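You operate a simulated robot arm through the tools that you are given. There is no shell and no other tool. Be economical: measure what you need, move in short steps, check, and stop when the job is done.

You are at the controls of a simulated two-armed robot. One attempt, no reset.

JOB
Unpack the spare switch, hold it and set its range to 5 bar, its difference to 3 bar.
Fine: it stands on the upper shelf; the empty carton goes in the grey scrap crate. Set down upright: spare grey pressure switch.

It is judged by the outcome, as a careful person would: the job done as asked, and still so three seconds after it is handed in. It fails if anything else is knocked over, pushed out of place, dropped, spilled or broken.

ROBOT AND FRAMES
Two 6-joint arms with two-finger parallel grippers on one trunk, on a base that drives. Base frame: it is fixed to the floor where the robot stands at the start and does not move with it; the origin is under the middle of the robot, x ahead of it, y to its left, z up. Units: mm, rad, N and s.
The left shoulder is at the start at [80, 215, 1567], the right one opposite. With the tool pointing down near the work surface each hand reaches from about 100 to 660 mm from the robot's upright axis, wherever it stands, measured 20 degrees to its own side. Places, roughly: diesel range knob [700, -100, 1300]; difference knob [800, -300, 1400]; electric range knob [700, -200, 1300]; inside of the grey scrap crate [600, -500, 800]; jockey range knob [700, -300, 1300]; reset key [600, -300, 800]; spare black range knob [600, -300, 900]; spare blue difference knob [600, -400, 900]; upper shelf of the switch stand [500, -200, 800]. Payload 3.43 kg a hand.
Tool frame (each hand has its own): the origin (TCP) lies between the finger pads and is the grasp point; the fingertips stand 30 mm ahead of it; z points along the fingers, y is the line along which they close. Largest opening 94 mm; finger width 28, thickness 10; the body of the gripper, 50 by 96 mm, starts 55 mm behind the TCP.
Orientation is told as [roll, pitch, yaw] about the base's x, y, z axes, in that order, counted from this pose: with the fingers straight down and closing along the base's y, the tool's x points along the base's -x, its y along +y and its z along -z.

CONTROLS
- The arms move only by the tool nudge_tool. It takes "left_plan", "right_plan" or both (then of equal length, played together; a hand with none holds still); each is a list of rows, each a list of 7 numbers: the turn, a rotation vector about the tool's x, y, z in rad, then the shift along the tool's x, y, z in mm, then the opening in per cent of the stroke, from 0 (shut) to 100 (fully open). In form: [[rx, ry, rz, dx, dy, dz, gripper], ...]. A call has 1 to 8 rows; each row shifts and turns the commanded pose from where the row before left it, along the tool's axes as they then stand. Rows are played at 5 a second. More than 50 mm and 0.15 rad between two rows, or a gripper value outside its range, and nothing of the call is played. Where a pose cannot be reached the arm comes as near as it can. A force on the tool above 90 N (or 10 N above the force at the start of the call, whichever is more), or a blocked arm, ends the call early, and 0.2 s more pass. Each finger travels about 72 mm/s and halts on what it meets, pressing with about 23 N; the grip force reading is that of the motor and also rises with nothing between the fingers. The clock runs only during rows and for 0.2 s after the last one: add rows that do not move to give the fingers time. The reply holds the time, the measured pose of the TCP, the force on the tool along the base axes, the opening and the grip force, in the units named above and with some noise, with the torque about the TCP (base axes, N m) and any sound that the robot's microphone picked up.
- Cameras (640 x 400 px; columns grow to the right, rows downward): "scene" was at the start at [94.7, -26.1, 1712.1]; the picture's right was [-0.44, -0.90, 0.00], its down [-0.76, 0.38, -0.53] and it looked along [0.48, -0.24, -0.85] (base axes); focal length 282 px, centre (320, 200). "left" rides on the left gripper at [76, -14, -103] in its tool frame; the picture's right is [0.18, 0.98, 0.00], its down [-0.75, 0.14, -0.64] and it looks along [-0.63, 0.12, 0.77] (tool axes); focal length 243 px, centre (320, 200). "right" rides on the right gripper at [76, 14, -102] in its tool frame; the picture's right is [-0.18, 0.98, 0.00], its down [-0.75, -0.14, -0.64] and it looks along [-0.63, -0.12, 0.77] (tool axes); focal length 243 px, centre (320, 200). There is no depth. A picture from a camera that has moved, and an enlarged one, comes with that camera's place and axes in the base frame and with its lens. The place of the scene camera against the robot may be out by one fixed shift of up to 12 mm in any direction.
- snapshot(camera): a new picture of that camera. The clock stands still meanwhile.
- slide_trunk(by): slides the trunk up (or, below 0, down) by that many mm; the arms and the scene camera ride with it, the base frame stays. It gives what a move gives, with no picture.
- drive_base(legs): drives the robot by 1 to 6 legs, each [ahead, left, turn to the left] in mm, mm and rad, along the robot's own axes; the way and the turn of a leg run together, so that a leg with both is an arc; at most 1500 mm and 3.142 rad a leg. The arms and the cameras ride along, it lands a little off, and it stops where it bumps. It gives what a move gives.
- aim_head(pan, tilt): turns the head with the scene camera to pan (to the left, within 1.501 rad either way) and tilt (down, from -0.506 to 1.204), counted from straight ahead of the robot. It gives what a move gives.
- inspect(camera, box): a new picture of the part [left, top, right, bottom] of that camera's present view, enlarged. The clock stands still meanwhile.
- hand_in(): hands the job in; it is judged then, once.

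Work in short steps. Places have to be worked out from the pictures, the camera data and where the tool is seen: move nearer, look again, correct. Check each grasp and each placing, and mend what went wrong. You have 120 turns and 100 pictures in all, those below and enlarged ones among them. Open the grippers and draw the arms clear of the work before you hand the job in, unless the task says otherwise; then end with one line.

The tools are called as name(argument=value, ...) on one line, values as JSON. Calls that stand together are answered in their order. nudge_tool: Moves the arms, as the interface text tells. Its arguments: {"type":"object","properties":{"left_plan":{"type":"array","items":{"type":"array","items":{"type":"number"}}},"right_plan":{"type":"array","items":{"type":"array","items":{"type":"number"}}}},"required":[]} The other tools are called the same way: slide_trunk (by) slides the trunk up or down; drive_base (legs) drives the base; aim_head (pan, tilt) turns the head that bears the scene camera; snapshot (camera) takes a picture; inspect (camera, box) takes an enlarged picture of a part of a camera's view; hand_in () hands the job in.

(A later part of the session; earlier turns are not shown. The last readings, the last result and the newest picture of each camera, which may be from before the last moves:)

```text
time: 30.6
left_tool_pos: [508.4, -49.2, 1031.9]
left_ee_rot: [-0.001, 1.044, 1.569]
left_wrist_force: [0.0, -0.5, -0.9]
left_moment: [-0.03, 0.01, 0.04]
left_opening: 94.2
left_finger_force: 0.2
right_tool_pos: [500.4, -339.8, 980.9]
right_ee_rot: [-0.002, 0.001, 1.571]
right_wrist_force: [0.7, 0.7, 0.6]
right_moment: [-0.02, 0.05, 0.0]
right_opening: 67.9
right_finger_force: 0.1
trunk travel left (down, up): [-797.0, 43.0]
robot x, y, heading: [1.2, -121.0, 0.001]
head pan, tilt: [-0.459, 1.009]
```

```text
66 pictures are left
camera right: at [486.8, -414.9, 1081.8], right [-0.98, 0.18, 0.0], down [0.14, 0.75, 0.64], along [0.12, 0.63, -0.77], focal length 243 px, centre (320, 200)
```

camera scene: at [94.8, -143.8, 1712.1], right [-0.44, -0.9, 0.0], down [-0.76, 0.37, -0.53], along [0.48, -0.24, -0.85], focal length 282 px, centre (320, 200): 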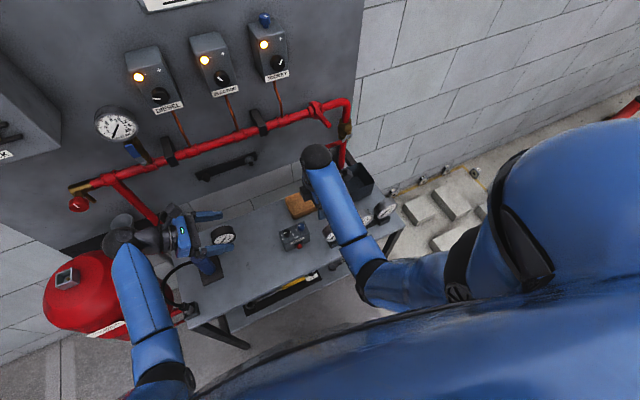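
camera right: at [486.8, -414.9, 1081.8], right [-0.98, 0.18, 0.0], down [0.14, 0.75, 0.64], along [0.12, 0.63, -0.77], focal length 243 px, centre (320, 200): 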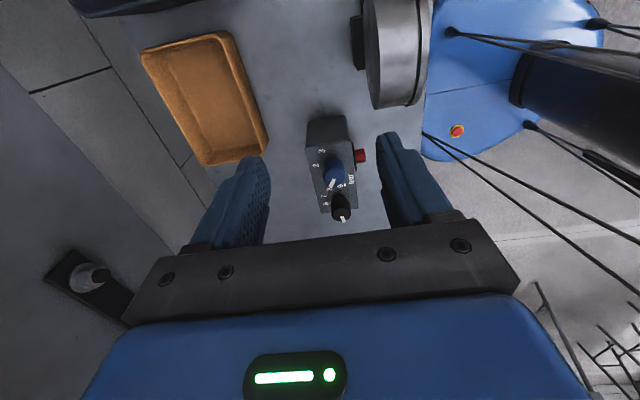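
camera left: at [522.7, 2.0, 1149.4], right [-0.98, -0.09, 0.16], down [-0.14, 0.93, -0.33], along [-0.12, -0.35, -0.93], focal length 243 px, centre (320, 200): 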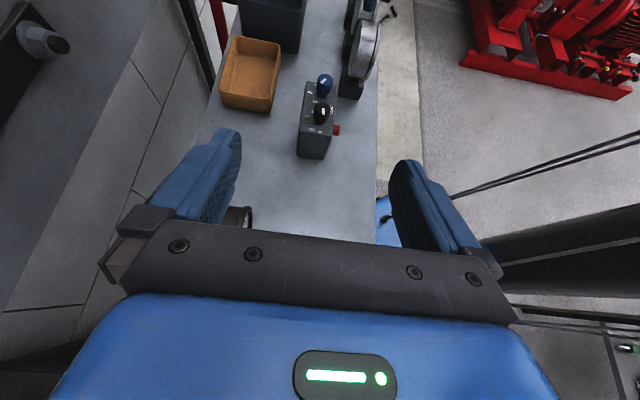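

Left hand points the right way. Move it to a pre-grasp at about (501,-127,883).

nudge_tool(left_plan=[[0, 0, 0, -22.5, 2, 20, 90], [0, 0, 0, -22.5, 2, 30, 80], [0, 0, 0, -22.5, 2, 30, 72], [0, 0, 0, -11, 1, 30, 72], [0, 0, 0, -11.5, 0.5, 20, 72], [0, 0, 0, 0, 0, 12, 72], [0, 0, 0, 0, 0, 0, 72]])

snapshot(camera="left")

snapshot(camera="scene")

```text
time: 32.2
left_tool_pos: [500.5, -125.7, 883.7]
left_ee_rot: [-0.005, 1.043, 1.566]
left_wrist_force: [0.2, -0.1, -1.1]
left_moment: [-0.03, 0.01, 0.0]
left_opening: 67.8
left_finger_force: 0.0
right_tool_pos: [498.8, -340.3, 979.5]
right_ee_rot: [-0.004, 0.003, 1.57]
right_wrist_force: [0.1, 0.6, -0.4]
right_moment: [0.02, -0.02, -0.01]
right_opening: 67.4
right_finger_force: 0.0
trunk travel left (down, up): [-797.0, 43.0]
robot x, y, heading: [0.3, -120.5, 0.003]
head pan, tilt: [-0.459, 1.009]
```

```text
65 pictures are left
camera left: at [514.9, -76.2, 1000.9], right [-0.98, -0.09, 0.16], down [-0.14, 0.93, -0.33], along [-0.12, -0.34, -0.93], focal length 243 px, centre (320, 200)
```

left: 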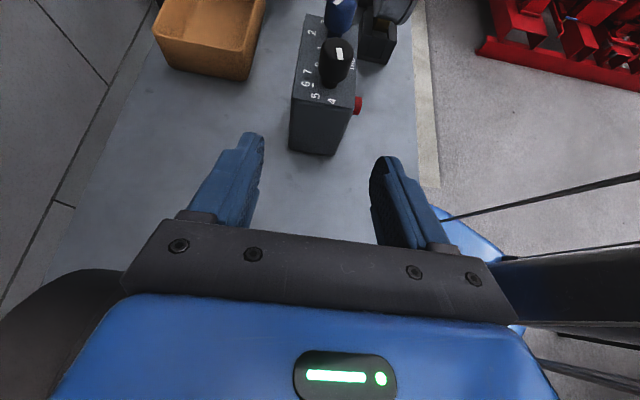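

```text
64 pictures are left
camera scene: at [92.5, -144.7, 1712.2], right [-0.44, -0.9, 0.0], down [-0.76, 0.37, -0.53], along [0.48, -0.24, -0.85], focal length 282 px, centre (320, 200)
```

scene: 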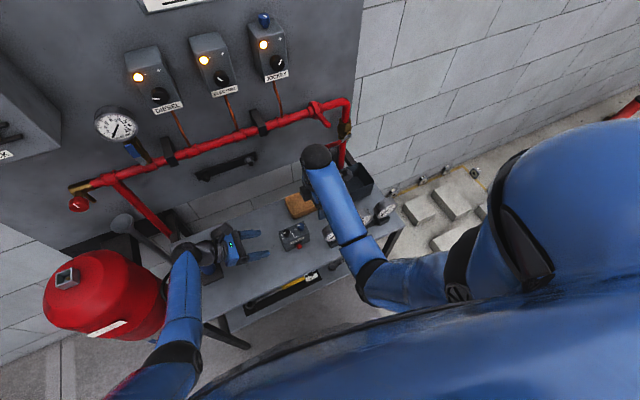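

Aligned on the body. Approach along the fingers by 87 mm and close.

nudge_tool(left_plan=[[0, 0, 0, 0, 0, 20, 72], [0, 0, 0, 0, 0, 25, 72], [0, 0, 0, 0, 0, 25, 72], [0, 0, 0, 0, 0, 17, 72], [0, 0, 0, 0, 0, 0, 60], [0, 0, 0, 0, 0, 0, 40], [0, 0, 0, 0, 0, 0, 10], [0, 0, 0, 0, 0, 0, 10]])

snapshot(camera="left")

snapshot(camera="right")

```text
time: 34.0
left_tool_pos: [500.9, -199.3, 838.0]
left_ee_rot: [-0.001, 1.044, 1.571]
left_wrist_force: [-0.1, 0.0, -0.3]
left_moment: [0.2, 0.03, 0.01]
left_opening: 54.4
left_finger_force: 22.9
right_tool_pos: [500.6, -339.2, 979.4]
right_ee_rot: [-0.003, 0.002, 1.569]
right_wrist_force: [-0.8, -0.5, 0.1]
right_moment: [-0.01, 0.01, 0.01]
right_opening: 67.9
right_finger_force: 0.1
trunk travel left (down, up): [-797.0, 43.0]
robot x, y, heading: [-1.5, -116.0, 0.004]
head pan, tilt: [-0.459, 1.009]
```

```text
63 pictures are left
camera left: at [515.5, -150.7, 955.1], right [-0.98, -0.09, 0.16], down [-0.14, 0.93, -0.33], along [-0.12, -0.35, -0.93], focal length 243 px, centre (320, 200)
```

left: 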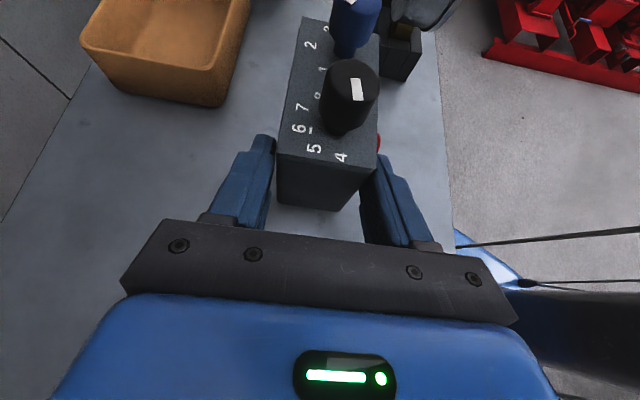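

```text
62 pictures are left
camera right: at [487.0, -414.9, 1081.5], right [-0.98, 0.19, 0.0], down [0.14, 0.75, 0.64], along [0.12, 0.63, -0.77], focal length 243 px, centre (320, 200)
```

right: 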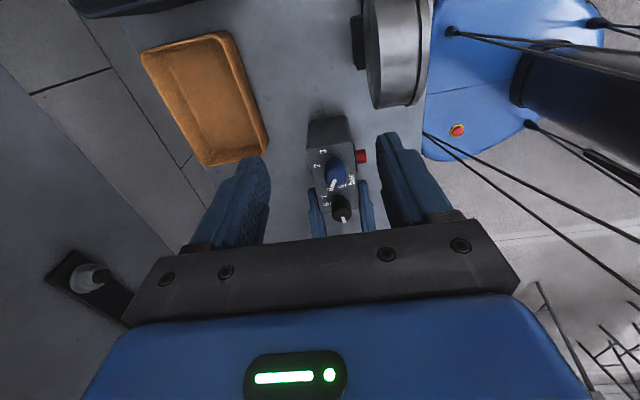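

Left closed at 54.4 mm (vs 49.8 earlier), maybe slightly skewed or touching something; I look closer.

inspect(camera="left", box=[220, 80, 460, 260])

inspect(camera="right", box=[280, 110, 400, 240])

inspect(camera="scene", box=[230, 200, 350, 270])

```text
2.22 times, centred on (340, 170) of left
camera zoom: at [515.5, -150.7, 955.1], right [-0.98, -0.09, 0.16], down [-0.14, 0.93, -0.33], along [-0.12, -0.35, -0.93], focal length 539 px, centre (276, 267)
```

zoom: 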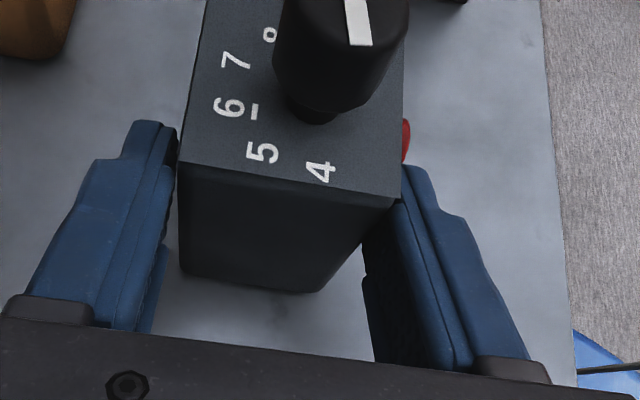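

```text
3.08 times, centred on (340, 175) of right
camera zoom: at [487.0, -414.9, 1081.5], right [-0.98, 0.19, 0.0], down [0.14, 0.75, 0.64], along [0.12, 0.63, -0.77], focal length 746 px, centre (258, 277)
```

zoom: 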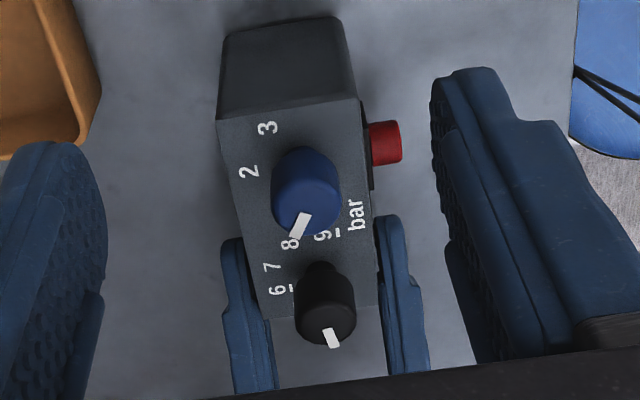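

```text
5.33 times, centred on (290, 235) of scene
camera zoom: at [95.4, -143.9, 1712.0], right [-0.44, -0.9, 0.0], down [-0.76, 0.37, -0.53], along [0.48, -0.24, -0.85], focal length 1507 px, centre (480, 13)
```

zoom: 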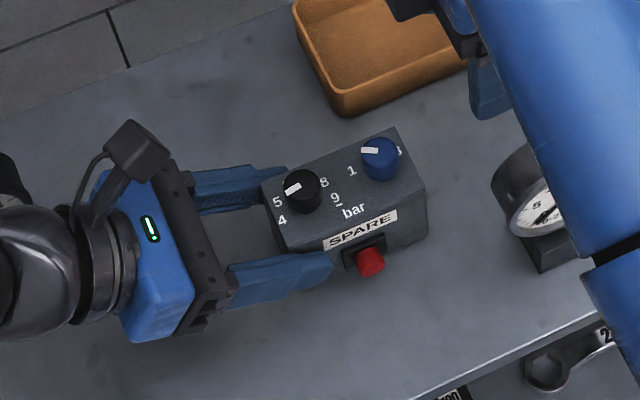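

The front finger tip seems to ride on the edge of the reset-key plate. I open, back off 11 mm along the fingers, and close again.

nudge_tool(left_plan=[[0, 0, 0, 0, 0, 0, 66], [0, 0, 0, 0, 0, 0, 70], [0, 0, 0, 0, 0, -11, 70], [0, 0, 0, 0, 0, 0, 70], [0, 0, 0, 0, 0, 0, 50], [0, 0, 0, 0, 0, 0, 20], [0, 0, 0, 0, 0, 0, 10], [0, 0, 0, 0, 0, 0, 10]])

inspect(camera="left", box=[220, 80, 460, 260])

inspect(camera="scene", box=[230, 200, 350, 270])

```text
time: 35.8
left_tool_pos: [500.2, -191.8, 843.1]
left_ee_rot: [-0.001, 1.043, 1.571]
left_wrist_force: [-0.6, 1.4, 2.1]
left_moment: [-0.13, 0.2, -0.1]
left_opening: 49.8
left_finger_force: 22.8
right_tool_pos: [500.3, -340.3, 979.1]
right_ee_rot: [-0.004, 0.001, 1.569]
right_wrist_force: [0.4, 0.7, -0.1]
right_moment: [0.03, 0.0, 0.04]
right_opening: 67.6
right_finger_force: 0.0
trunk travel left (down, up): [-797.0, 43.0]
robot x, y, heading: [-0.5, -120.3, 0.003]
head pan, tilt: [-0.459, 1.009]
```

```text
2.22 times, centred on (340, 170) of left
camera zoom: at [515.1, -141.5, 961.5], right [-0.98, -0.09, 0.16], down [-0.14, 0.93, -0.33], along [-0.12, -0.35, -0.93], focal length 539 px, centre (276, 267)
```

zoom: 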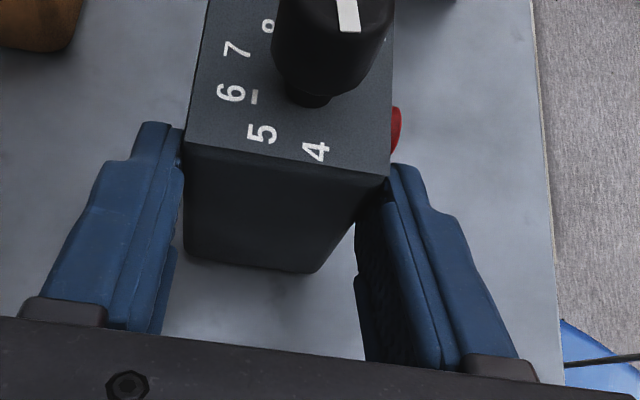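

```text
5.33 times, centred on (290, 235) of scene
camera zoom: at [94.3, -143.6, 1712.1], right [-0.44, -0.9, 0.0], down [-0.76, 0.37, -0.53], along [0.48, -0.24, -0.85], focal length 1507 px, centre (480, 13)
```

zoom: 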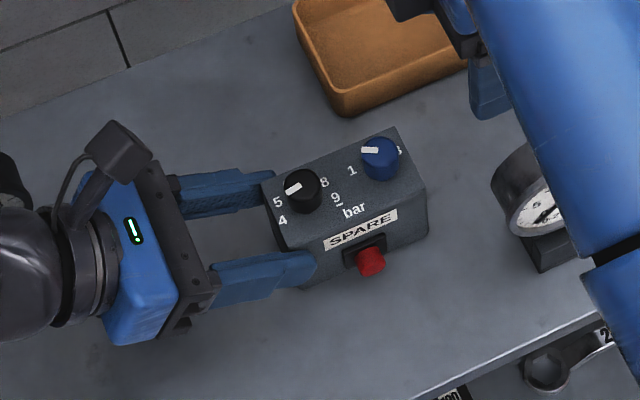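

Flat grip now at 49.8 mm. I bring the right hand over the black knob at (500,-228), high, with a starting yaw 20° beyond so the 40° clockwise turn is centred.

nudge_tool(right_plan=[[0, 0, 0, -30, 0, 0, 60], [0, 0, 0, -40, 0, 0, 50], [0, 0, 0, -42, 0, 0, 45], [0, 0, -0.12, 0, 0, 10, 45], [0, 0, -0.12, 0, 0, 10, 45], [0, 0, -0.11, 0, 0, 5, 45], [0, 0, 0, 0, 0, 0, 45]])

snapshot(camera="right")

inspect(camera="scene", box=[210, 170, 350, 260])

snapshot(camera="left")

```text
time: 37.4
left_tool_pos: [501.0, -192.0, 843.3]
left_ee_rot: [-0.001, 1.044, 1.569]
left_wrist_force: [-1.0, 1.1, 1.3]
left_moment: [-0.05, 0.09, -0.05]
left_opening: 49.6
left_finger_force: 23.1
right_tool_pos: [502.3, -228.3, 953.5]
right_ee_rot: [-0.006, 0.004, 1.92]
right_wrist_force: [0.0, 0.3, -0.4]
right_moment: [0.0, 0.0, 0.02]
right_opening: 42.2
right_finger_force: 0.0
trunk travel left (down, up): [-797.0, 43.0]
robot x, y, heading: [-3.1, -114.7, 0.001]
head pan, tilt: [-0.459, 1.009]
```

```text
56 pictures are left
camera right: at [513.7, -303.3, 1056.5], right [-0.99, -0.16, 0.0], down [-0.13, 0.76, 0.64], along [-0.1, 0.63, -0.77], focal length 243 px, centre (320, 200)
```

right: 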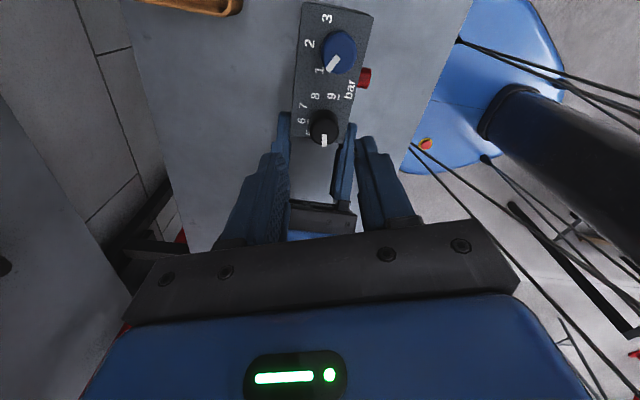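

```text
4.44 times, centred on (280, 215) of scene
camera zoom: at [94.5, -143.6, 1712.1], right [-0.44, -0.9, 0.0], down [-0.76, 0.37, -0.53], along [0.48, -0.24, -0.85], focal length 1256 px, centre (498, 133)
```

zoom: 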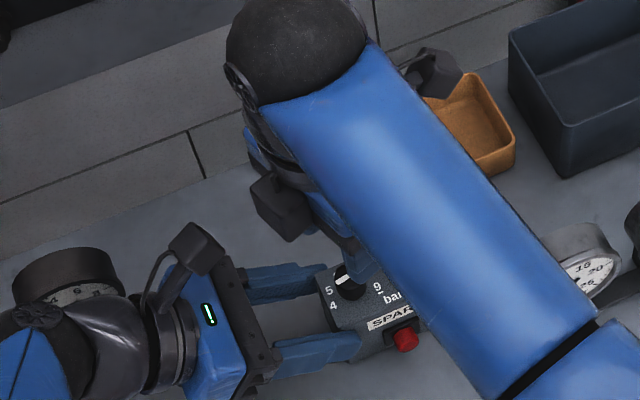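

```text
54 pictures are left
camera left: at [515.3, -141.5, 961.5], right [-0.98, -0.09, 0.16], down [-0.14, 0.93, -0.33], along [-0.12, -0.35, -0.93], focal length 243 px, centre (320, 200)
```

left: 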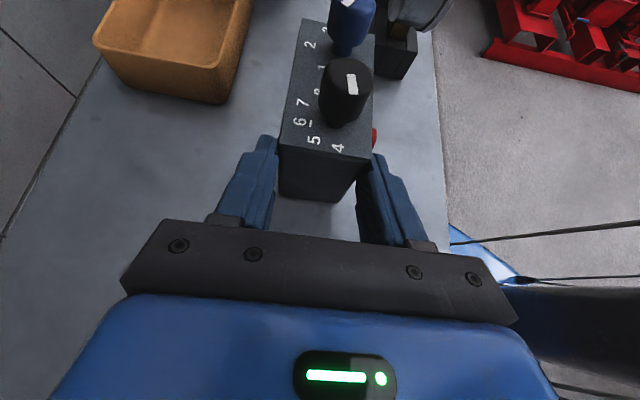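

I zoom the right camera on both knobs to refine centres and scale angles.

inspect(camera="right", box=[280, 0, 400, 75])

inspect(camera="right", box=[270, 80, 390, 155])

```text
5.33 times, centred on (340, 38) of right
camera zoom: at [513.7, -303.3, 1056.5], right [-0.99, -0.16, 0.0], down [-0.13, 0.76, 0.64], along [-0.1, 0.63, -0.77], focal length 1294 px, centre (213, 1067)
```

zoom: 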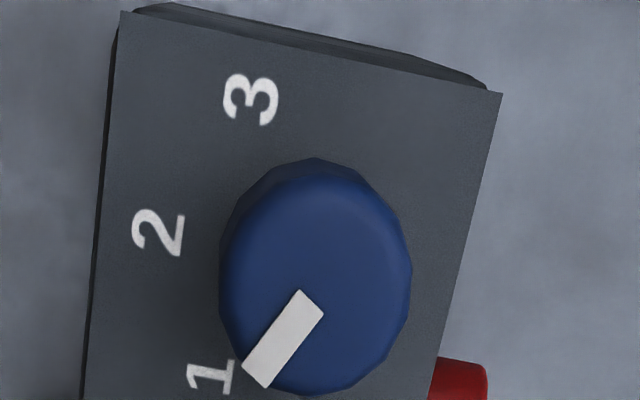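

```text
5.33 times, centred on (330, 118) of right
camera zoom: at [513.7, -303.3, 1056.5], right [-0.99, -0.16, 0.0], down [-0.13, 0.76, 0.64], along [-0.1, 0.63, -0.77], focal length 1294 px, centre (267, 640)
```

zoom: 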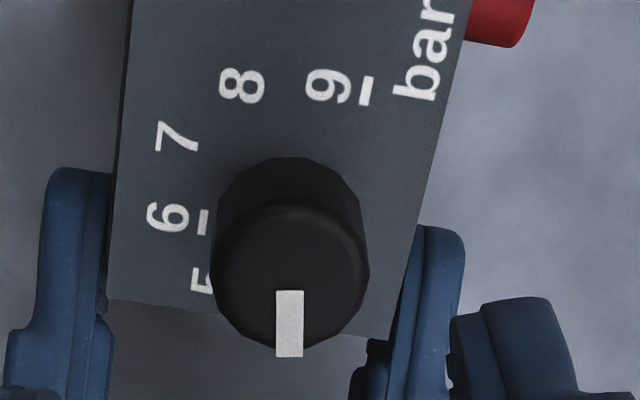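

Both pointers read: black at 4 (φ≈-9°, target 30°), blue at 1 (φ≈29°, target 150°). Knob tops ≈883. I descend on the black knob and close.

nudge_tool(right_plan=[[0, 0, 0, 0, 1, 15, 45], [0, 0, 0, 0, 0, 20, 45], [0, 0, 0, 0, 0, 15, 45], [0, 0, 0, 0, 0, 9, 45], [0, 0, 0, 0, 0, 0, 45], [0, 0, 0, 0, 0, 0, 30], [0, 0, 0, 0, 0, 0, 10], [0, 0, 0, 0, 0, 0, 10]])

inspect(camera="right", box=[220, 80, 420, 240])

inspect(camera="scene", box=[220, 180, 340, 260])

```text
time: 39.2
left_tool_pos: [501.7, -190.3, 844.6]
left_ee_rot: [-0.004, 1.043, 1.571]
left_wrist_force: [8.1, 3.6, -0.2]
left_moment: [-0.12, 0.4, 0.18]
left_opening: 49.8
left_finger_force: 22.9
right_tool_pos: [499.7, -229.3, 894.2]
right_ee_rot: [0.0, 0.003, 1.918]
right_wrist_force: [-9.5, -3.2, 3.9]
right_moment: [-0.09, 0.23, 0.04]
right_opening: 21.6
right_finger_force: 23.2
trunk travel left (down, up): [-797.0, 43.0]
robot x, y, heading: [0.3, -118.6, -0.002]
head pan, tilt: [-0.459, 1.009]
```

```text
2.50 times, centred on (320, 160) of right
camera zoom: at [511.8, -303.8, 996.8], right [-0.99, -0.16, 0.0], down [-0.12, 0.76, 0.64], along [-0.1, 0.63, -0.77], focal length 606 px, centre (320, 300)
```

zoom: 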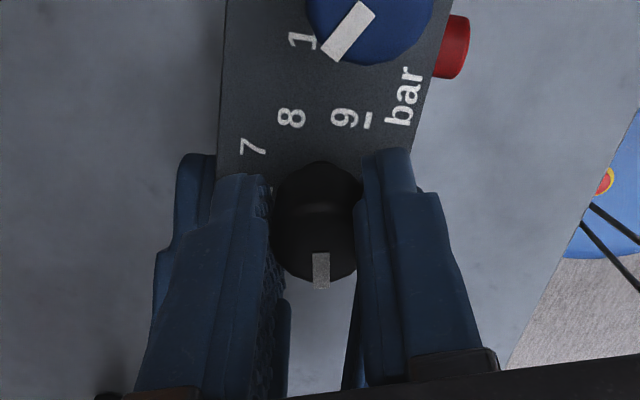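

```text
5.00 times, centred on (280, 220) of scene
camera zoom: at [94.5, -143.7, 1712.1], right [-0.44, -0.9, 0.0], down [-0.76, 0.37, -0.53], along [0.48, -0.24, -0.85], focal length 1412 px, centre (520, 100)
```

zoom: 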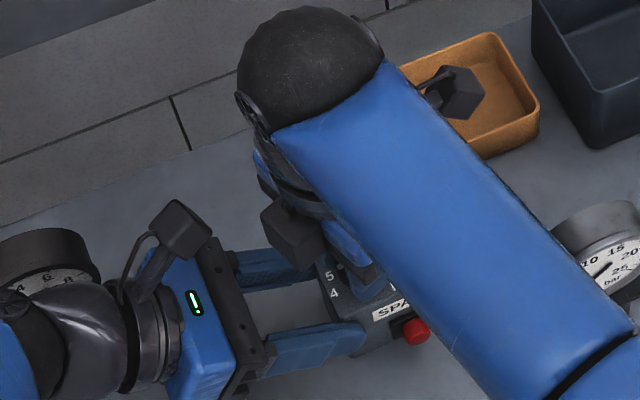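

Gripped at 21.6 mm with ~9 N side load; I ease by 1 mm toward -x and turn clockwise 40° in steps.

nudge_tool(right_plan=[[0, 0, 0, -0.3, 0.9, 0, 0], [0, 0, 0.1, 0, 0, 0, 0], [0, 0, 0.12, 0, 0, 0, 0], [0, 0, 0.12, 0, 0, 0, 0], [0, 0, 0.12, 0, 0, 0, 0], [0, 0, 0.12, 0, 0, 0, 0], [0, 0, 0.11, 0, 0, 0, 0], [0, 0, 0, 0, 0, 0, 0]])

inspect(camera="right", box=[220, 80, 420, 240])

```text
time: 41.0
left_tool_pos: [502.6, -192.1, 845.3]
left_ee_rot: [-0.002, 1.044, 1.57]
left_wrist_force: [3.4, 9.4, 11.0]
left_moment: [-0.57, 0.08, 0.11]
left_opening: 49.5
left_finger_force: 23.4
right_tool_pos: [498.6, -227.9, 895.4]
right_ee_rot: [-0.004, 0.002, 1.227]
right_wrist_force: [-4.3, -10.7, -10.1]
right_moment: [-0.27, 0.1, 0.02]
right_opening: 22.1
right_finger_force: 22.7
trunk travel left (down, up): [-797.0, 43.0]
robot x, y, heading: [-2.7, -115.0, 0.001]
head pan, tilt: [-0.459, 1.009]
```

```text
2.50 times, centred on (320, 160) of right
camera zoom: at [459.6, -294.1, 997.4], right [-0.86, 0.5, 0.0], down [0.39, 0.66, 0.64], along [0.33, 0.55, -0.77], focal length 606 px, centre (320, 300)
```

zoom: 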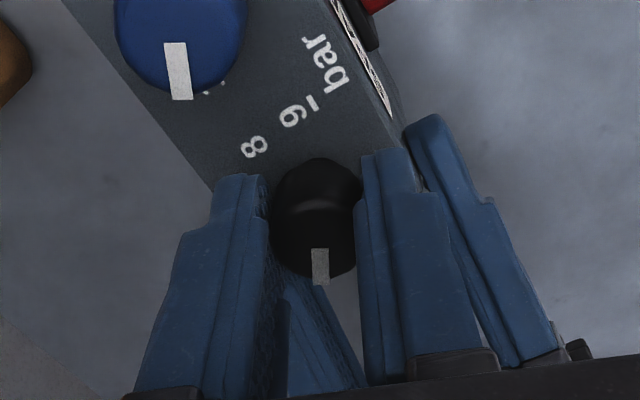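

The knob turned with the hand (39.6°). Release and lift to check the pointer.

nudge_tool(right_plan=[[0, 0, 0, 0, 0, 0, 30], [0, 0, 0, 0, 0, 0, 45], [0, 0, 0, 0, 0, 0, 45], [0, 0, 0, 0, 0, -20, 45], [0, 0, 0, 0, 0, -25, 45], [0, 0, 0, 0, 0, -15, 45], [0, 0, 0, 0, 0, 0, 45]])

snapshot(camera="right")

inspect(camera="right", box=[250, 60, 390, 160])

inspect(camera="left", box=[250, 0, 410, 160])

```text
time: 42.6
left_tool_pos: [500.1, -192.3, 843.7]
left_ee_rot: [-0.002, 1.043, 1.571]
left_wrist_force: [-2.2, -2.2, 4.1]
left_moment: [-0.24, 0.02, -0.12]
left_opening: 49.9
left_finger_force: 23.1
right_tool_pos: [498.4, -227.9, 955.3]
right_ee_rot: [-0.006, -0.001, 1.228]
right_wrist_force: [0.4, -0.7, 0.2]
right_moment: [-0.01, 0.03, 0.0]
right_opening: 42.1
right_finger_force: 0.0
trunk travel left (down, up): [-797.0, 43.0]
robot x, y, heading: [-0.1, -116.8, 0.002]
head pan, tilt: [-0.459, 1.009]
```

```text
48 pictures are left
camera right: at [459.8, -293.9, 1057.5], right [-0.86, 0.5, 0.0], down [0.38, 0.66, 0.64], along [0.33, 0.55, -0.77], focal length 243 px, centre (320, 200)
```

right: 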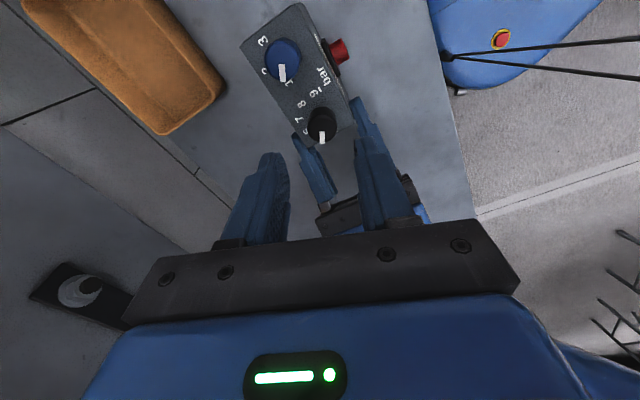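

```text
4.00 times, centred on (320, 110) of right
camera zoom: at [459.8, -293.9, 1057.5], right [-0.86, 0.5, 0.0], down [0.38, 0.66, 0.64], along [0.33, 0.55, -0.77], focal length 970 px, centre (320, 560)
```

zoom: 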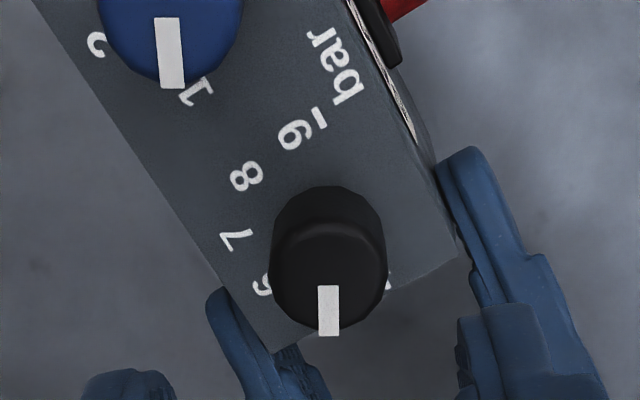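

```text
2.50 times, centred on (330, 80) of left
camera zoom: at [514.6, -142.0, 961.5], right [-0.98, -0.09, 0.16], down [-0.14, 0.93, -0.33], along [-0.12, -0.35, -0.93], focal length 606 px, centre (295, 500)
```

zoom: 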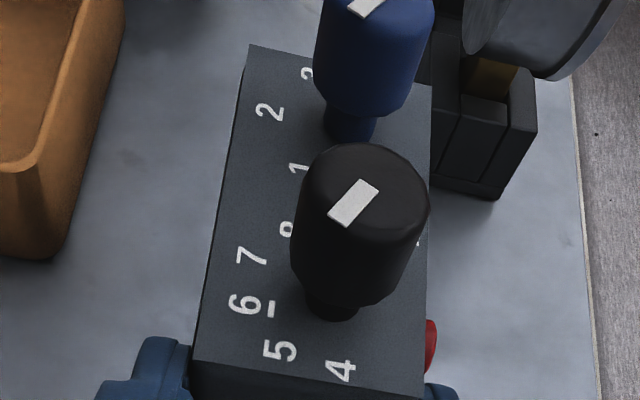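

Black reads 5 (pointer ≈29–31°, target 30°). Now move above the blue knob (≈498.5,-278.7) and back-rotate the wrist to prepare a 120° clockwise turn.

nudge_tool(right_plan=[[0, 0, 0, 24, -8.5, 0, 38], [0, 0, 0, 24, -8.6, 0, 38], [0, 0, -0.145, 0, 0, 0, 38], [0, 0, -0.145, 0, 0, 0, 38], [0, 0, -0.145, 0, 0, 0, 38], [0, 0, -0.145, 0, 0, 0, 38], [0, 0, -0.145, 0, 0, 0, 38], [0, 0, -0.145, 0, 0, 0, 38]])

nudge_tool(right_plan=[[0, 0, -0.145, 0, 0, 0, 38], [0, 0, -0.145, 0, 0, 0, 38], [0, 0, 0, 0, 0, 0, 38]])

snapshot(camera="right")

inspect(camera="right", box=[250, 60, 390, 160])

```text
time: 44.4
left_tool_pos: [500.7, -191.8, 845.6]
left_ee_rot: [-0.002, 1.043, 1.569]
left_wrist_force: [-1.9, 1.3, 1.5]
left_moment: [0.08, 0.13, -0.06]
left_opening: 49.5
left_finger_force: 23.2
right_tool_pos: [499.1, -280.3, 956.1]
right_ee_rot: [-0.001, 0.003, 2.101]
right_wrist_force: [0.1, 0.4, -0.3]
right_moment: [0.0, 0.03, -0.04]
right_opening: 35.6
right_finger_force: 0.0
trunk travel left (down, up): [-797.0, 43.0]
robot x, y, heading: [1.7, -117.4, 0.002]
head pan, tilt: [-0.459, 1.009]
```

```text
time: 45.2
left_tool_pos: [500.3, -190.9, 843.0]
left_ee_rot: [0.0, 1.044, 1.567]
left_wrist_force: [-1.3, 1.9, 0.1]
left_moment: [0.1, 0.09, -0.08]
left_opening: 49.8
left_finger_force: 22.8
right_tool_pos: [498.9, -280.1, 956.2]
right_ee_rot: [-0.002, 0.005, 2.39]
right_wrist_force: [-1.1, -0.4, -1.0]
right_moment: [0.02, 0.01, -0.02]
right_opening: 35.8
right_finger_force: 0.0
trunk travel left (down, up): [-797.0, 43.0]
robot x, y, heading: [0.9, -116.1, 0.001]
head pan, tilt: [-0.459, 1.009]
```

```text
45 pictures are left
camera right: at [545.0, -341.2, 1058.5], right [-0.81, -0.59, 0.0], down [-0.46, 0.62, 0.64], along [-0.38, 0.52, -0.77], focal length 243 px, centre (320, 200)
```

right: 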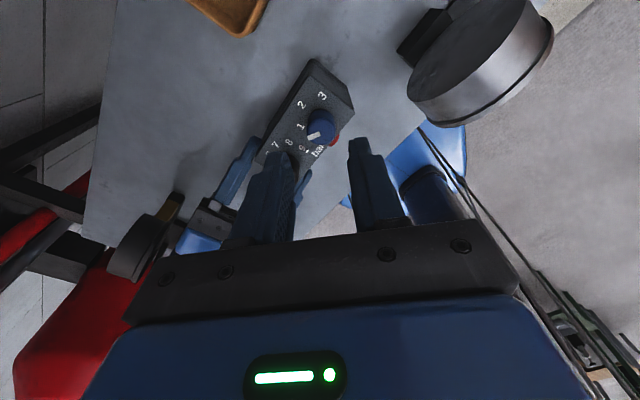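

```text
4.00 times, centred on (320, 110) of right
camera zoom: at [545.0, -341.2, 1058.5], right [-0.81, -0.59, 0.0], down [-0.46, 0.62, 0.64], along [-0.38, 0.52, -0.77], focal length 970 px, centre (320, 560)
```

zoom: 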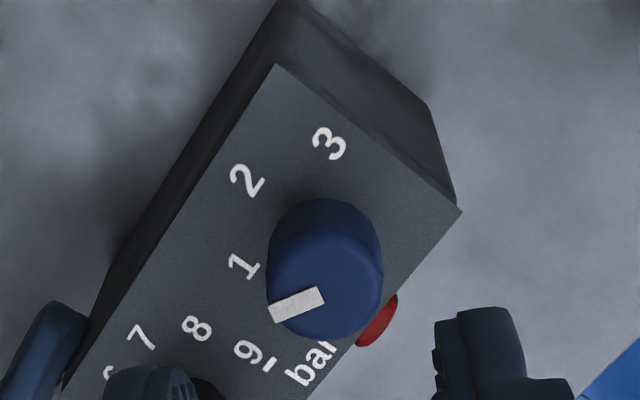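

Blue knob centre ≈(498.3,-278.3). Correct 1.7 mm, descend and grip.

nudge_tool(right_plan=[[0, 0, 0, -1.5, -0.9, 15, 38], [0, 0, 0, 0, 0, 20, 38], [0, 0, 0, 0, 0, 15, 38], [0, 0, 0, 0, 0, 11, 38], [0, 0, 0, 0, 0, 0, 38], [0, 0, 0, 0, 0, 0, 25], [0, 0, 0, 0, 0, 0, 5], [0, 0, 0, 0, 0, 0, 0]])

inspect(camera="right", box=[220, 80, 420, 240])

```text
time: 47.0
left_tool_pos: [501.4, -191.6, 844.2]
left_ee_rot: [-0.003, 1.042, 1.572]
left_wrist_force: [3.4, 9.9, 0.7]
left_moment: [-0.31, 0.19, 0.23]
left_opening: 49.8
left_finger_force: 23.0
right_tool_pos: [497.6, -278.0, 892.7]
right_ee_rot: [0.002, 0.005, 2.39]
right_wrist_force: [-5.3, -10.0, 1.3]
right_moment: [-0.28, 0.11, 0.0]
right_opening: 21.8
right_finger_force: 23.2
trunk travel left (down, up): [-797.0, 43.0]
robot x, y, heading: [0.9, -116.6, 0.003]
head pan, tilt: [-0.459, 1.009]
```

```text
2.50 times, centred on (320, 160) of right
camera zoom: at [543.7, -339.4, 996.0], right [-0.81, -0.59, 0.0], down [-0.45, 0.62, 0.64], along [-0.38, 0.52, -0.77], focal length 606 px, centre (320, 300)
```

zoom: 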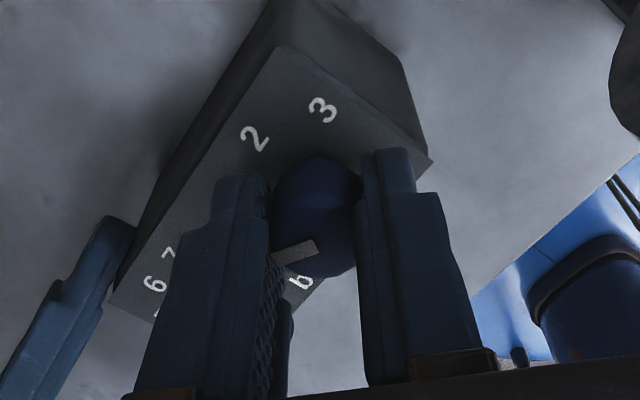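

Gripped at 21.8 mm. Ease 1 mm and turn clockwise by 2.1 rad over two calls.

nudge_tool(right_plan=[[0, 0, 0, 0, 1.0, 0, 0], [0, 0, 0.14, 0, 0, 0, 0], [0, 0, 0.14, 0, 0, 0, 0], [0, 0, 0.14, 0, 0, 0, 0], [0, 0, 0.14, 0, 0, 0, 0], [0, 0, 0.14, 0, 0, 0, 0], [0, 0, 0.14, 0, 0, 0, 0], [0, 0, 0, 0, 0, 0, 0]])

inspect(camera="right", box=[220, 80, 420, 240])

```text
time: 48.8
left_tool_pos: [501.6, -192.3, 844.3]
left_ee_rot: [-0.003, 1.047, 1.569]
left_wrist_force: [-2.8, 0.4, 11.5]
left_moment: [-0.83, -0.02, -0.22]
left_opening: 49.9
left_finger_force: 23.5
right_tool_pos: [498.2, -279.1, 894.2]
right_ee_rot: [-0.004, -0.001, 1.548]
right_wrist_force: [2.0, 0.5, -11.8]
right_moment: [-0.24, -0.03, 0.01]
right_opening: 21.8
right_finger_force: 23.0
trunk travel left (down, up): [-797.0, 43.0]
robot x, y, heading: [1.9, -116.1, 0.002]
head pan, tilt: [-0.459, 1.009]
```

```text
2.50 times, centred on (320, 160) of right
camera zoom: at [482.3, -353.2, 996.8], right [-0.98, 0.21, 0.0], down [0.16, 0.75, 0.64], along [0.13, 0.63, -0.77], focal length 606 px, centre (320, 300)
```

zoom: 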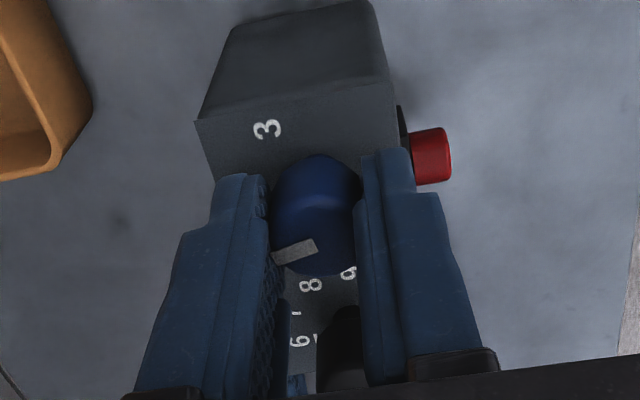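

The knob follows. Continue, easing down 1 mm to relieve the vertical load.

nudge_tool(right_plan=[[0, 0, 0.14, 0, 0, 1, 0], [0, 0, 0.14, 0, 0, 0, 0], [0, 0, 0.14, 0, 0, 0, 0], [0, 0, 0.14, 0, 0, 0, 0], [0, 0, 0.14, 0, 0, 0, 0], [0, 0, 0.14, 0, 0, 0, 0], [0, 0, 0.14, 0, 0, 0, 0], [0, 0, 0, 0, 0, 0, 0]])

nudge_tool(right_plan=[[0, 0, 0.14, 0, 0, 0, 0], [0, 0, 0.13, 0, 0, 0, 0], [0, 0, 0, 0, 0, 0, 0]])

inspect(camera="right", box=[220, 80, 420, 240])

```text
time: 50.6
left_tool_pos: [501.5, -192.9, 845.1]
left_ee_rot: [-0.001, 1.044, 1.568]
left_wrist_force: [5.0, -8.4, 1.4]
left_moment: [0.57, 0.03, 0.21]
left_opening: 49.9
left_finger_force: 23.4
right_tool_pos: [499.3, -279.5, 894.5]
right_ee_rot: [-0.004, -0.003, 0.569]
right_wrist_force: [-1.4, 6.9, 7.8]
right_moment: [0.45, -0.17, 0.0]
right_opening: 21.7
right_finger_force: 23.5
trunk travel left (down, up): [-797.0, 43.0]
robot x, y, heading: [-0.9, -118.8, -0.005]
head pan, tilt: [-0.459, 1.009]
```

```text
time: 51.4
left_tool_pos: [500.3, -192.1, 843.0]
left_ee_rot: [-0.003, 1.044, 1.57]
left_wrist_force: [3.8, -3.5, 0.2]
left_moment: [0.63, -0.08, 0.05]
left_opening: 49.4
left_finger_force: 23.1
right_tool_pos: [499.1, -279.7, 893.5]
right_ee_rot: [-0.003, -0.003, 0.298]
right_wrist_force: [-0.2, 1.8, 7.3]
right_moment: [0.12, -0.2, 0.04]
right_opening: 22.0
right_finger_force: 22.9
trunk travel left (down, up): [-797.0, 43.0]
robot x, y, heading: [-1.5, -117.5, -0.001]
head pan, tilt: [-0.459, 1.009]
```

```text
2.50 times, centred on (320, 160) of right
camera zoom: at [421.9, -286.6, 995.9], right [-0.11, 0.99, 0.0], down [0.76, 0.09, 0.64], along [0.64, 0.07, -0.76], focal length 606 px, centre (320, 300)
```

zoom: 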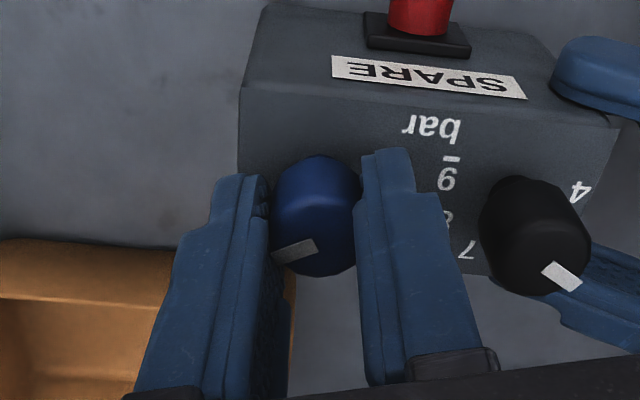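

Turned the full amount. Release, lift and check both pointers.

nudge_tool(right_plan=[[0, 0, 0, 0, 0, 0, 30], [0, 0, 0, 0, 0, 0, 38], [0, 0, 0, 0, 0, 0, 38], [0, 0, 0, 0, 0, -20, 38], [0, 0, 0, 0, 0, -25, 38], [0, 0, 0, 0, 0, -20, 38], [0, 0, 0, 0, 0, 0, 38]])

snapshot(camera="right")

inspect(camera="right", box=[270, 60, 410, 160])

```text
time: 53.0
left_tool_pos: [502.1, -192.4, 843.7]
left_ee_rot: [-0.002, 1.043, 1.571]
left_wrist_force: [-0.6, 0.8, 1.8]
left_moment: [0.17, 0.07, -0.03]
left_opening: 49.8
left_finger_force: 22.7
right_tool_pos: [499.0, -279.5, 957.8]
right_ee_rot: [-0.004, -0.003, 0.3]
right_wrist_force: [1.0, 0.2, -1.1]
right_moment: [0.01, -0.02, 0.0]
right_opening: 35.7
right_finger_force: 0.0
trunk travel left (down, up): [-797.0, 43.0]
robot x, y, heading: [-0.4, -120.1, 0.003]
head pan, tilt: [-0.459, 1.009]
```

```text
40 pictures are left
camera right: at [422.2, -286.6, 1059.7], right [-0.11, 0.99, 0.0], down [0.76, 0.09, 0.64], along [0.64, 0.07, -0.76], focal length 243 px, centre (320, 200)
```

right: 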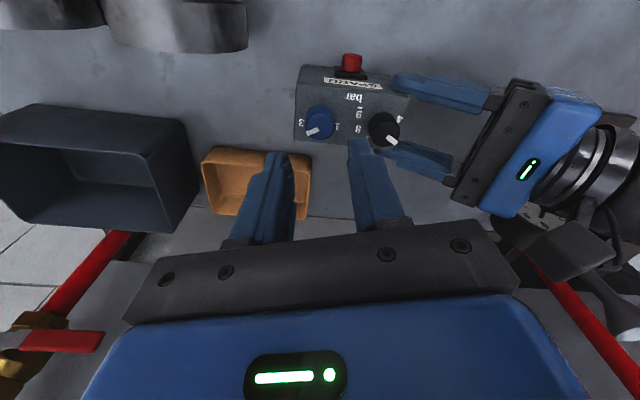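

```text
4.00 times, centred on (340, 110) of right
camera zoom: at [422.2, -286.6, 1059.7], right [-0.11, 0.99, 0.0], down [0.76, 0.09, 0.64], along [0.64, 0.07, -0.76], focal length 970 px, centre (240, 560)
```

zoom: 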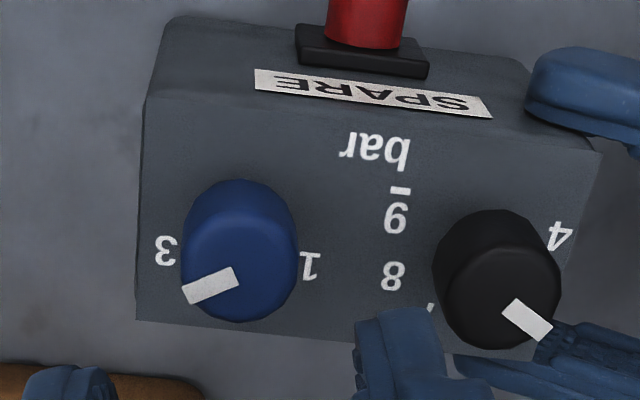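

Blue now points at 3, black at 5. I move the right hand aside and verify with another view before releasing the hold.

nudge_tool(right_plan=[[0, 0, 0, 10, -35, 0, 60], [0, 0, 0, 10, -35, 0, 60], [0, 0, 0, 10, -35, 0, 60], [0, 0, 0, 0, 0, 0, 60]])

inspect(camera="scene", box=[270, 210, 330, 250])

inspect(camera="right", box=[380, 50, 520, 150])

```text
time: 54.0
left_tool_pos: [500.1, -191.9, 844.2]
left_ee_rot: [-0.002, 1.043, 1.572]
left_wrist_force: [-2.0, -1.5, 0.1]
left_moment: [0.16, 0.07, 0.02]
left_opening: 49.6
left_finger_force: 22.6
right_tool_pos: [500.5, -386.5, 958.5]
right_ee_rot: [-0.001, -0.002, 0.3]
right_wrist_force: [0.2, -0.2, -0.3]
right_moment: [0.0, 0.0, 0.01]
right_opening: 56.5
right_finger_force: 0.0
trunk travel left (down, up): [-797.0, 43.0]
robot x, y, heading: [-0.9, -114.9, -0.002]
head pan, tilt: [-0.459, 1.009]
```

```text
10.00 times, centred on (300, 230) of scene
camera zoom: at [94.8, -143.8, 1712.0], right [-0.44, -0.9, 0.0], down [-0.76, 0.37, -0.53], along [0.48, -0.24, -0.85], focal length 2825 px, centre (520, -100)
```

zoom: 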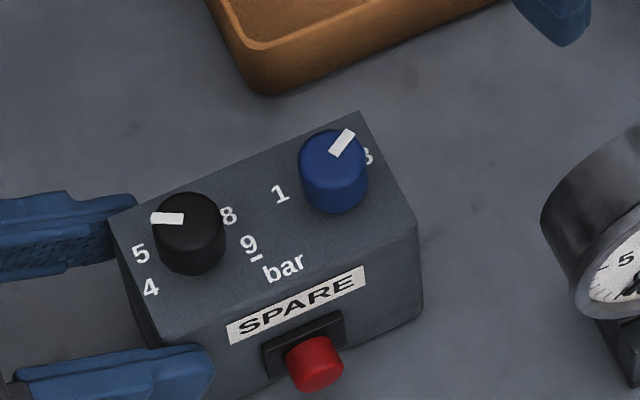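

```text
4.00 times, centred on (450, 100) of right
camera zoom: at [423.5, -395.2, 1060.0], right [-0.11, 0.99, 0.0], down [0.76, 0.09, 0.64], along [0.64, 0.07, -0.77], focal length 970 px, centre (-200, 600)
```

zoom: 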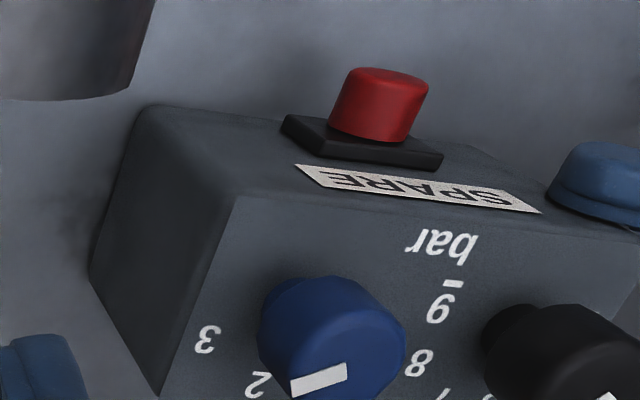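

Both look right within a few degrees. One sharper left-camera check of the black pointer to decide whether a trim is needed.

inspect(camera="left", box=[310, 40, 390, 90])

inspect(camera="left", box=[270, 0, 398, 160])

```text
8.00 times, centred on (350, 65) of left
camera zoom: at [515.3, -141.8, 961.3], right [-0.98, -0.09, 0.16], down [-0.14, 0.93, -0.33], along [-0.12, -0.35, -0.93], focal length 1941 px, centre (80, 1280)
```

zoom: 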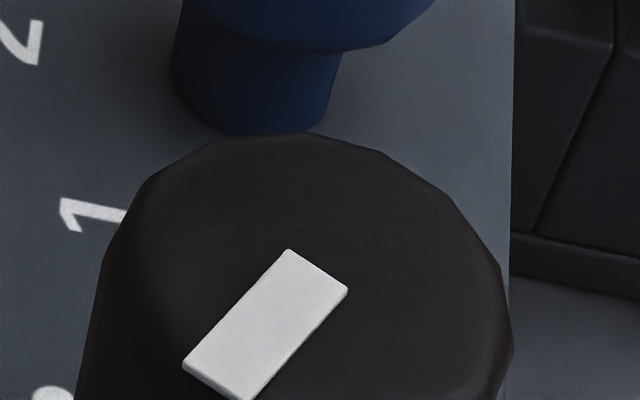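

```text
2.50 times, centred on (334, 80) of left
camera zoom: at [515.3, -141.8, 961.3], right [-0.98, -0.09, 0.16], down [-0.14, 0.93, -0.33], along [-0.12, -0.35, -0.93], focal length 606 px, centre (285, 500)
```

zoom: 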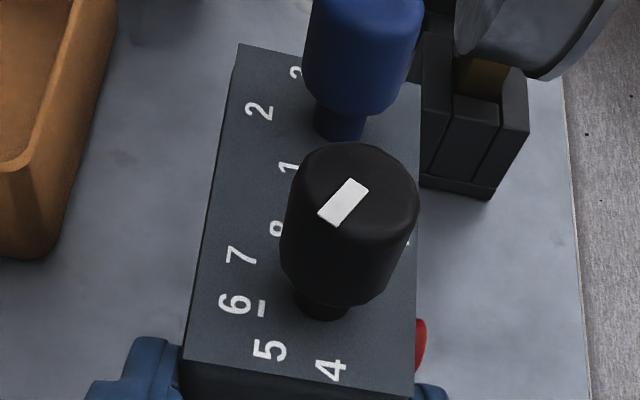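

Left camera gives 28.3° vs label 5 at ~29.5°: 5 bar is set; blue at 3. Now release the left hand gently and back it straight off.

nudge_tool(left_plan=[[0, 0, 0, 0, 0, 0, 58], [0, 0, 0, 0, 0, 0, 66], [0, 0, 0, 0, 0, 0, 70], [0, 0, 0, 0, 0, -20, 70], [0, 0, 0, 0, 0, -30, 70], [0, 0, 0, 0, 0, -40, 70], [0, 0, 0, 0, 0, -40, 70], [0, 0, 0, 20, 0, -20, 70]])

snapshot(camera="left")

snapshot(camera="scene")

snapshot(camera="right")

```text
time: 55.8
left_tool_pos: [455.9, -171.4, 844.3]
left_ee_rot: [0.461, 0.99, 1.838]
left_wrist_force: [1.0, -0.3, -0.8]
left_moment: [-0.01, 0.02, -0.03]
left_opening: 66.0
left_finger_force: 0.0
right_tool_pos: [506.5, -483.2, 958.1]
right_ee_rot: [0.002, -0.001, 0.188]
right_wrist_force: [0.9, 0.2, 0.1]
right_moment: [-0.02, 0.01, -0.01]
right_opening: 56.2
right_finger_force: 0.0
trunk travel left (down, up): [-797.0, 43.0]
robot x, y, heading: [40.4, -152.8, -0.108]
head pan, tilt: [-0.459, 1.009]
stopped in row 8 (left hand): the arm was blocked; the commanded pose is now the measured one
```

```text
34 pictures are left
camera left: at [504.6, -127.6, 956.0], right [-0.92, 0.02, 0.39], down [-0.1, 0.95, -0.28], along [-0.38, -0.3, -0.88], focal length 243 px, centre (320, 200)
```

left: 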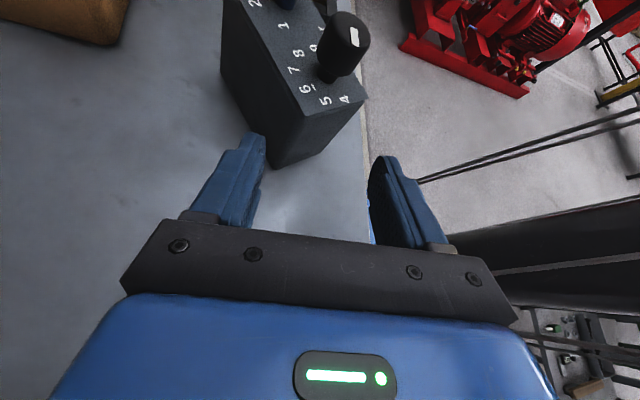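

```text
33 pictures are left
camera scene: at [132.3, -200.0, 1714.4], right [-0.54, -0.84, 0.0], down [-0.71, 0.46, -0.53], along [0.45, -0.28, -0.85], focal length 282 px, centre (320, 200)
```

scene: 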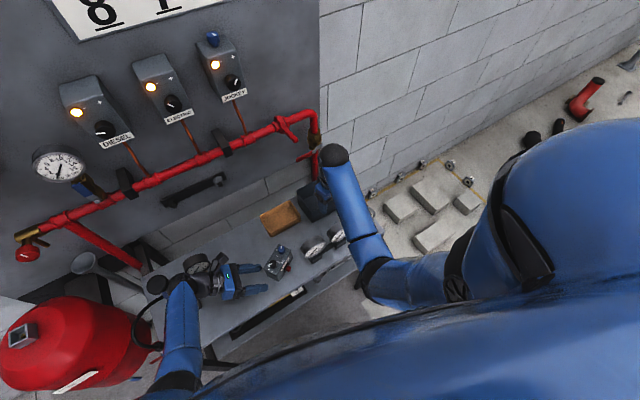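

```text
32 pictures are left
camera right: at [430.5, -482.8, 1060.7], right [0.0, 1.0, 0.0], down [0.77, 0.0, 0.64], along [0.64, 0.0, -0.77], focal length 243 px, centre (320, 200)
```

right: 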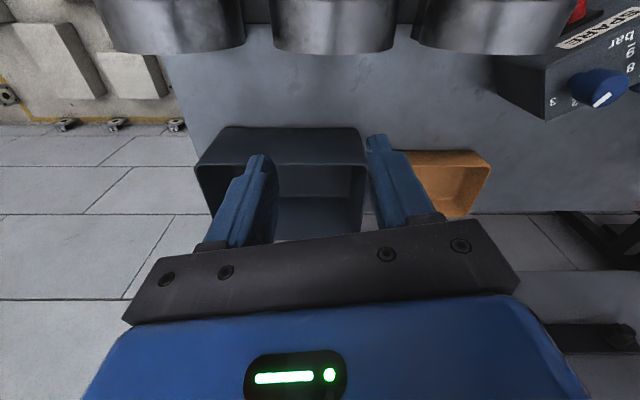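

The left arm pushed against something while backing off, and the base shifted (heading -0.108). I look closely before doing anything else.

inspect(camera="scene", box=[60, 220, 300, 380])

inspect(camera="scene", box=[150, 235, 270, 315])

```text
2.50 times, centred on (180, 300) of scene
camera zoom: at [132.3, -200.0, 1714.4], right [-0.54, -0.84, 0.0], down [-0.71, 0.46, -0.53], along [0.45, -0.28, -0.85], focal length 706 px, centre (670, -50)
```

zoom: 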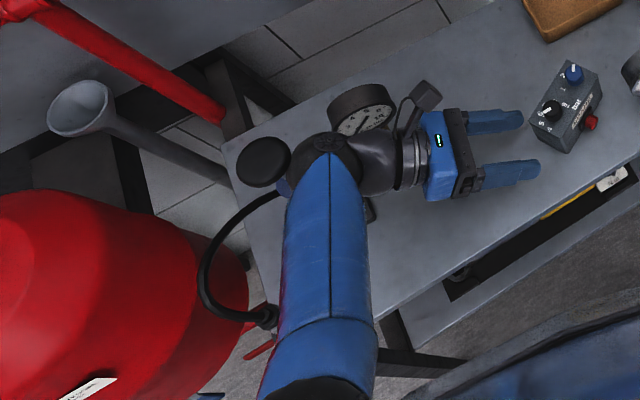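

```text
5.00 times, centred on (210, 275) of scene
camera zoom: at [132.3, -200.0, 1714.4], right [-0.54, -0.84, 0.0], down [-0.71, 0.46, -0.53], along [0.45, -0.28, -0.85], focal length 1412 px, centre (870, -175)
```

zoom: 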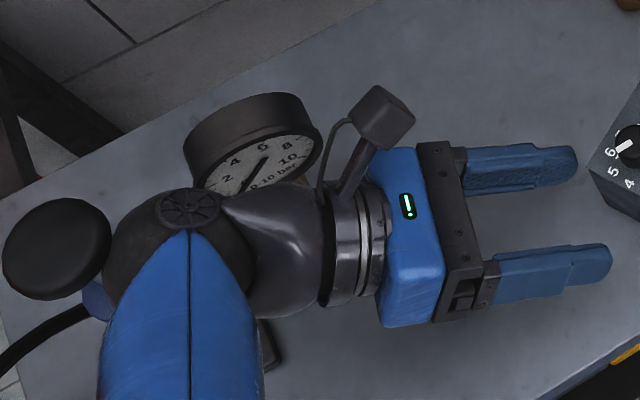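

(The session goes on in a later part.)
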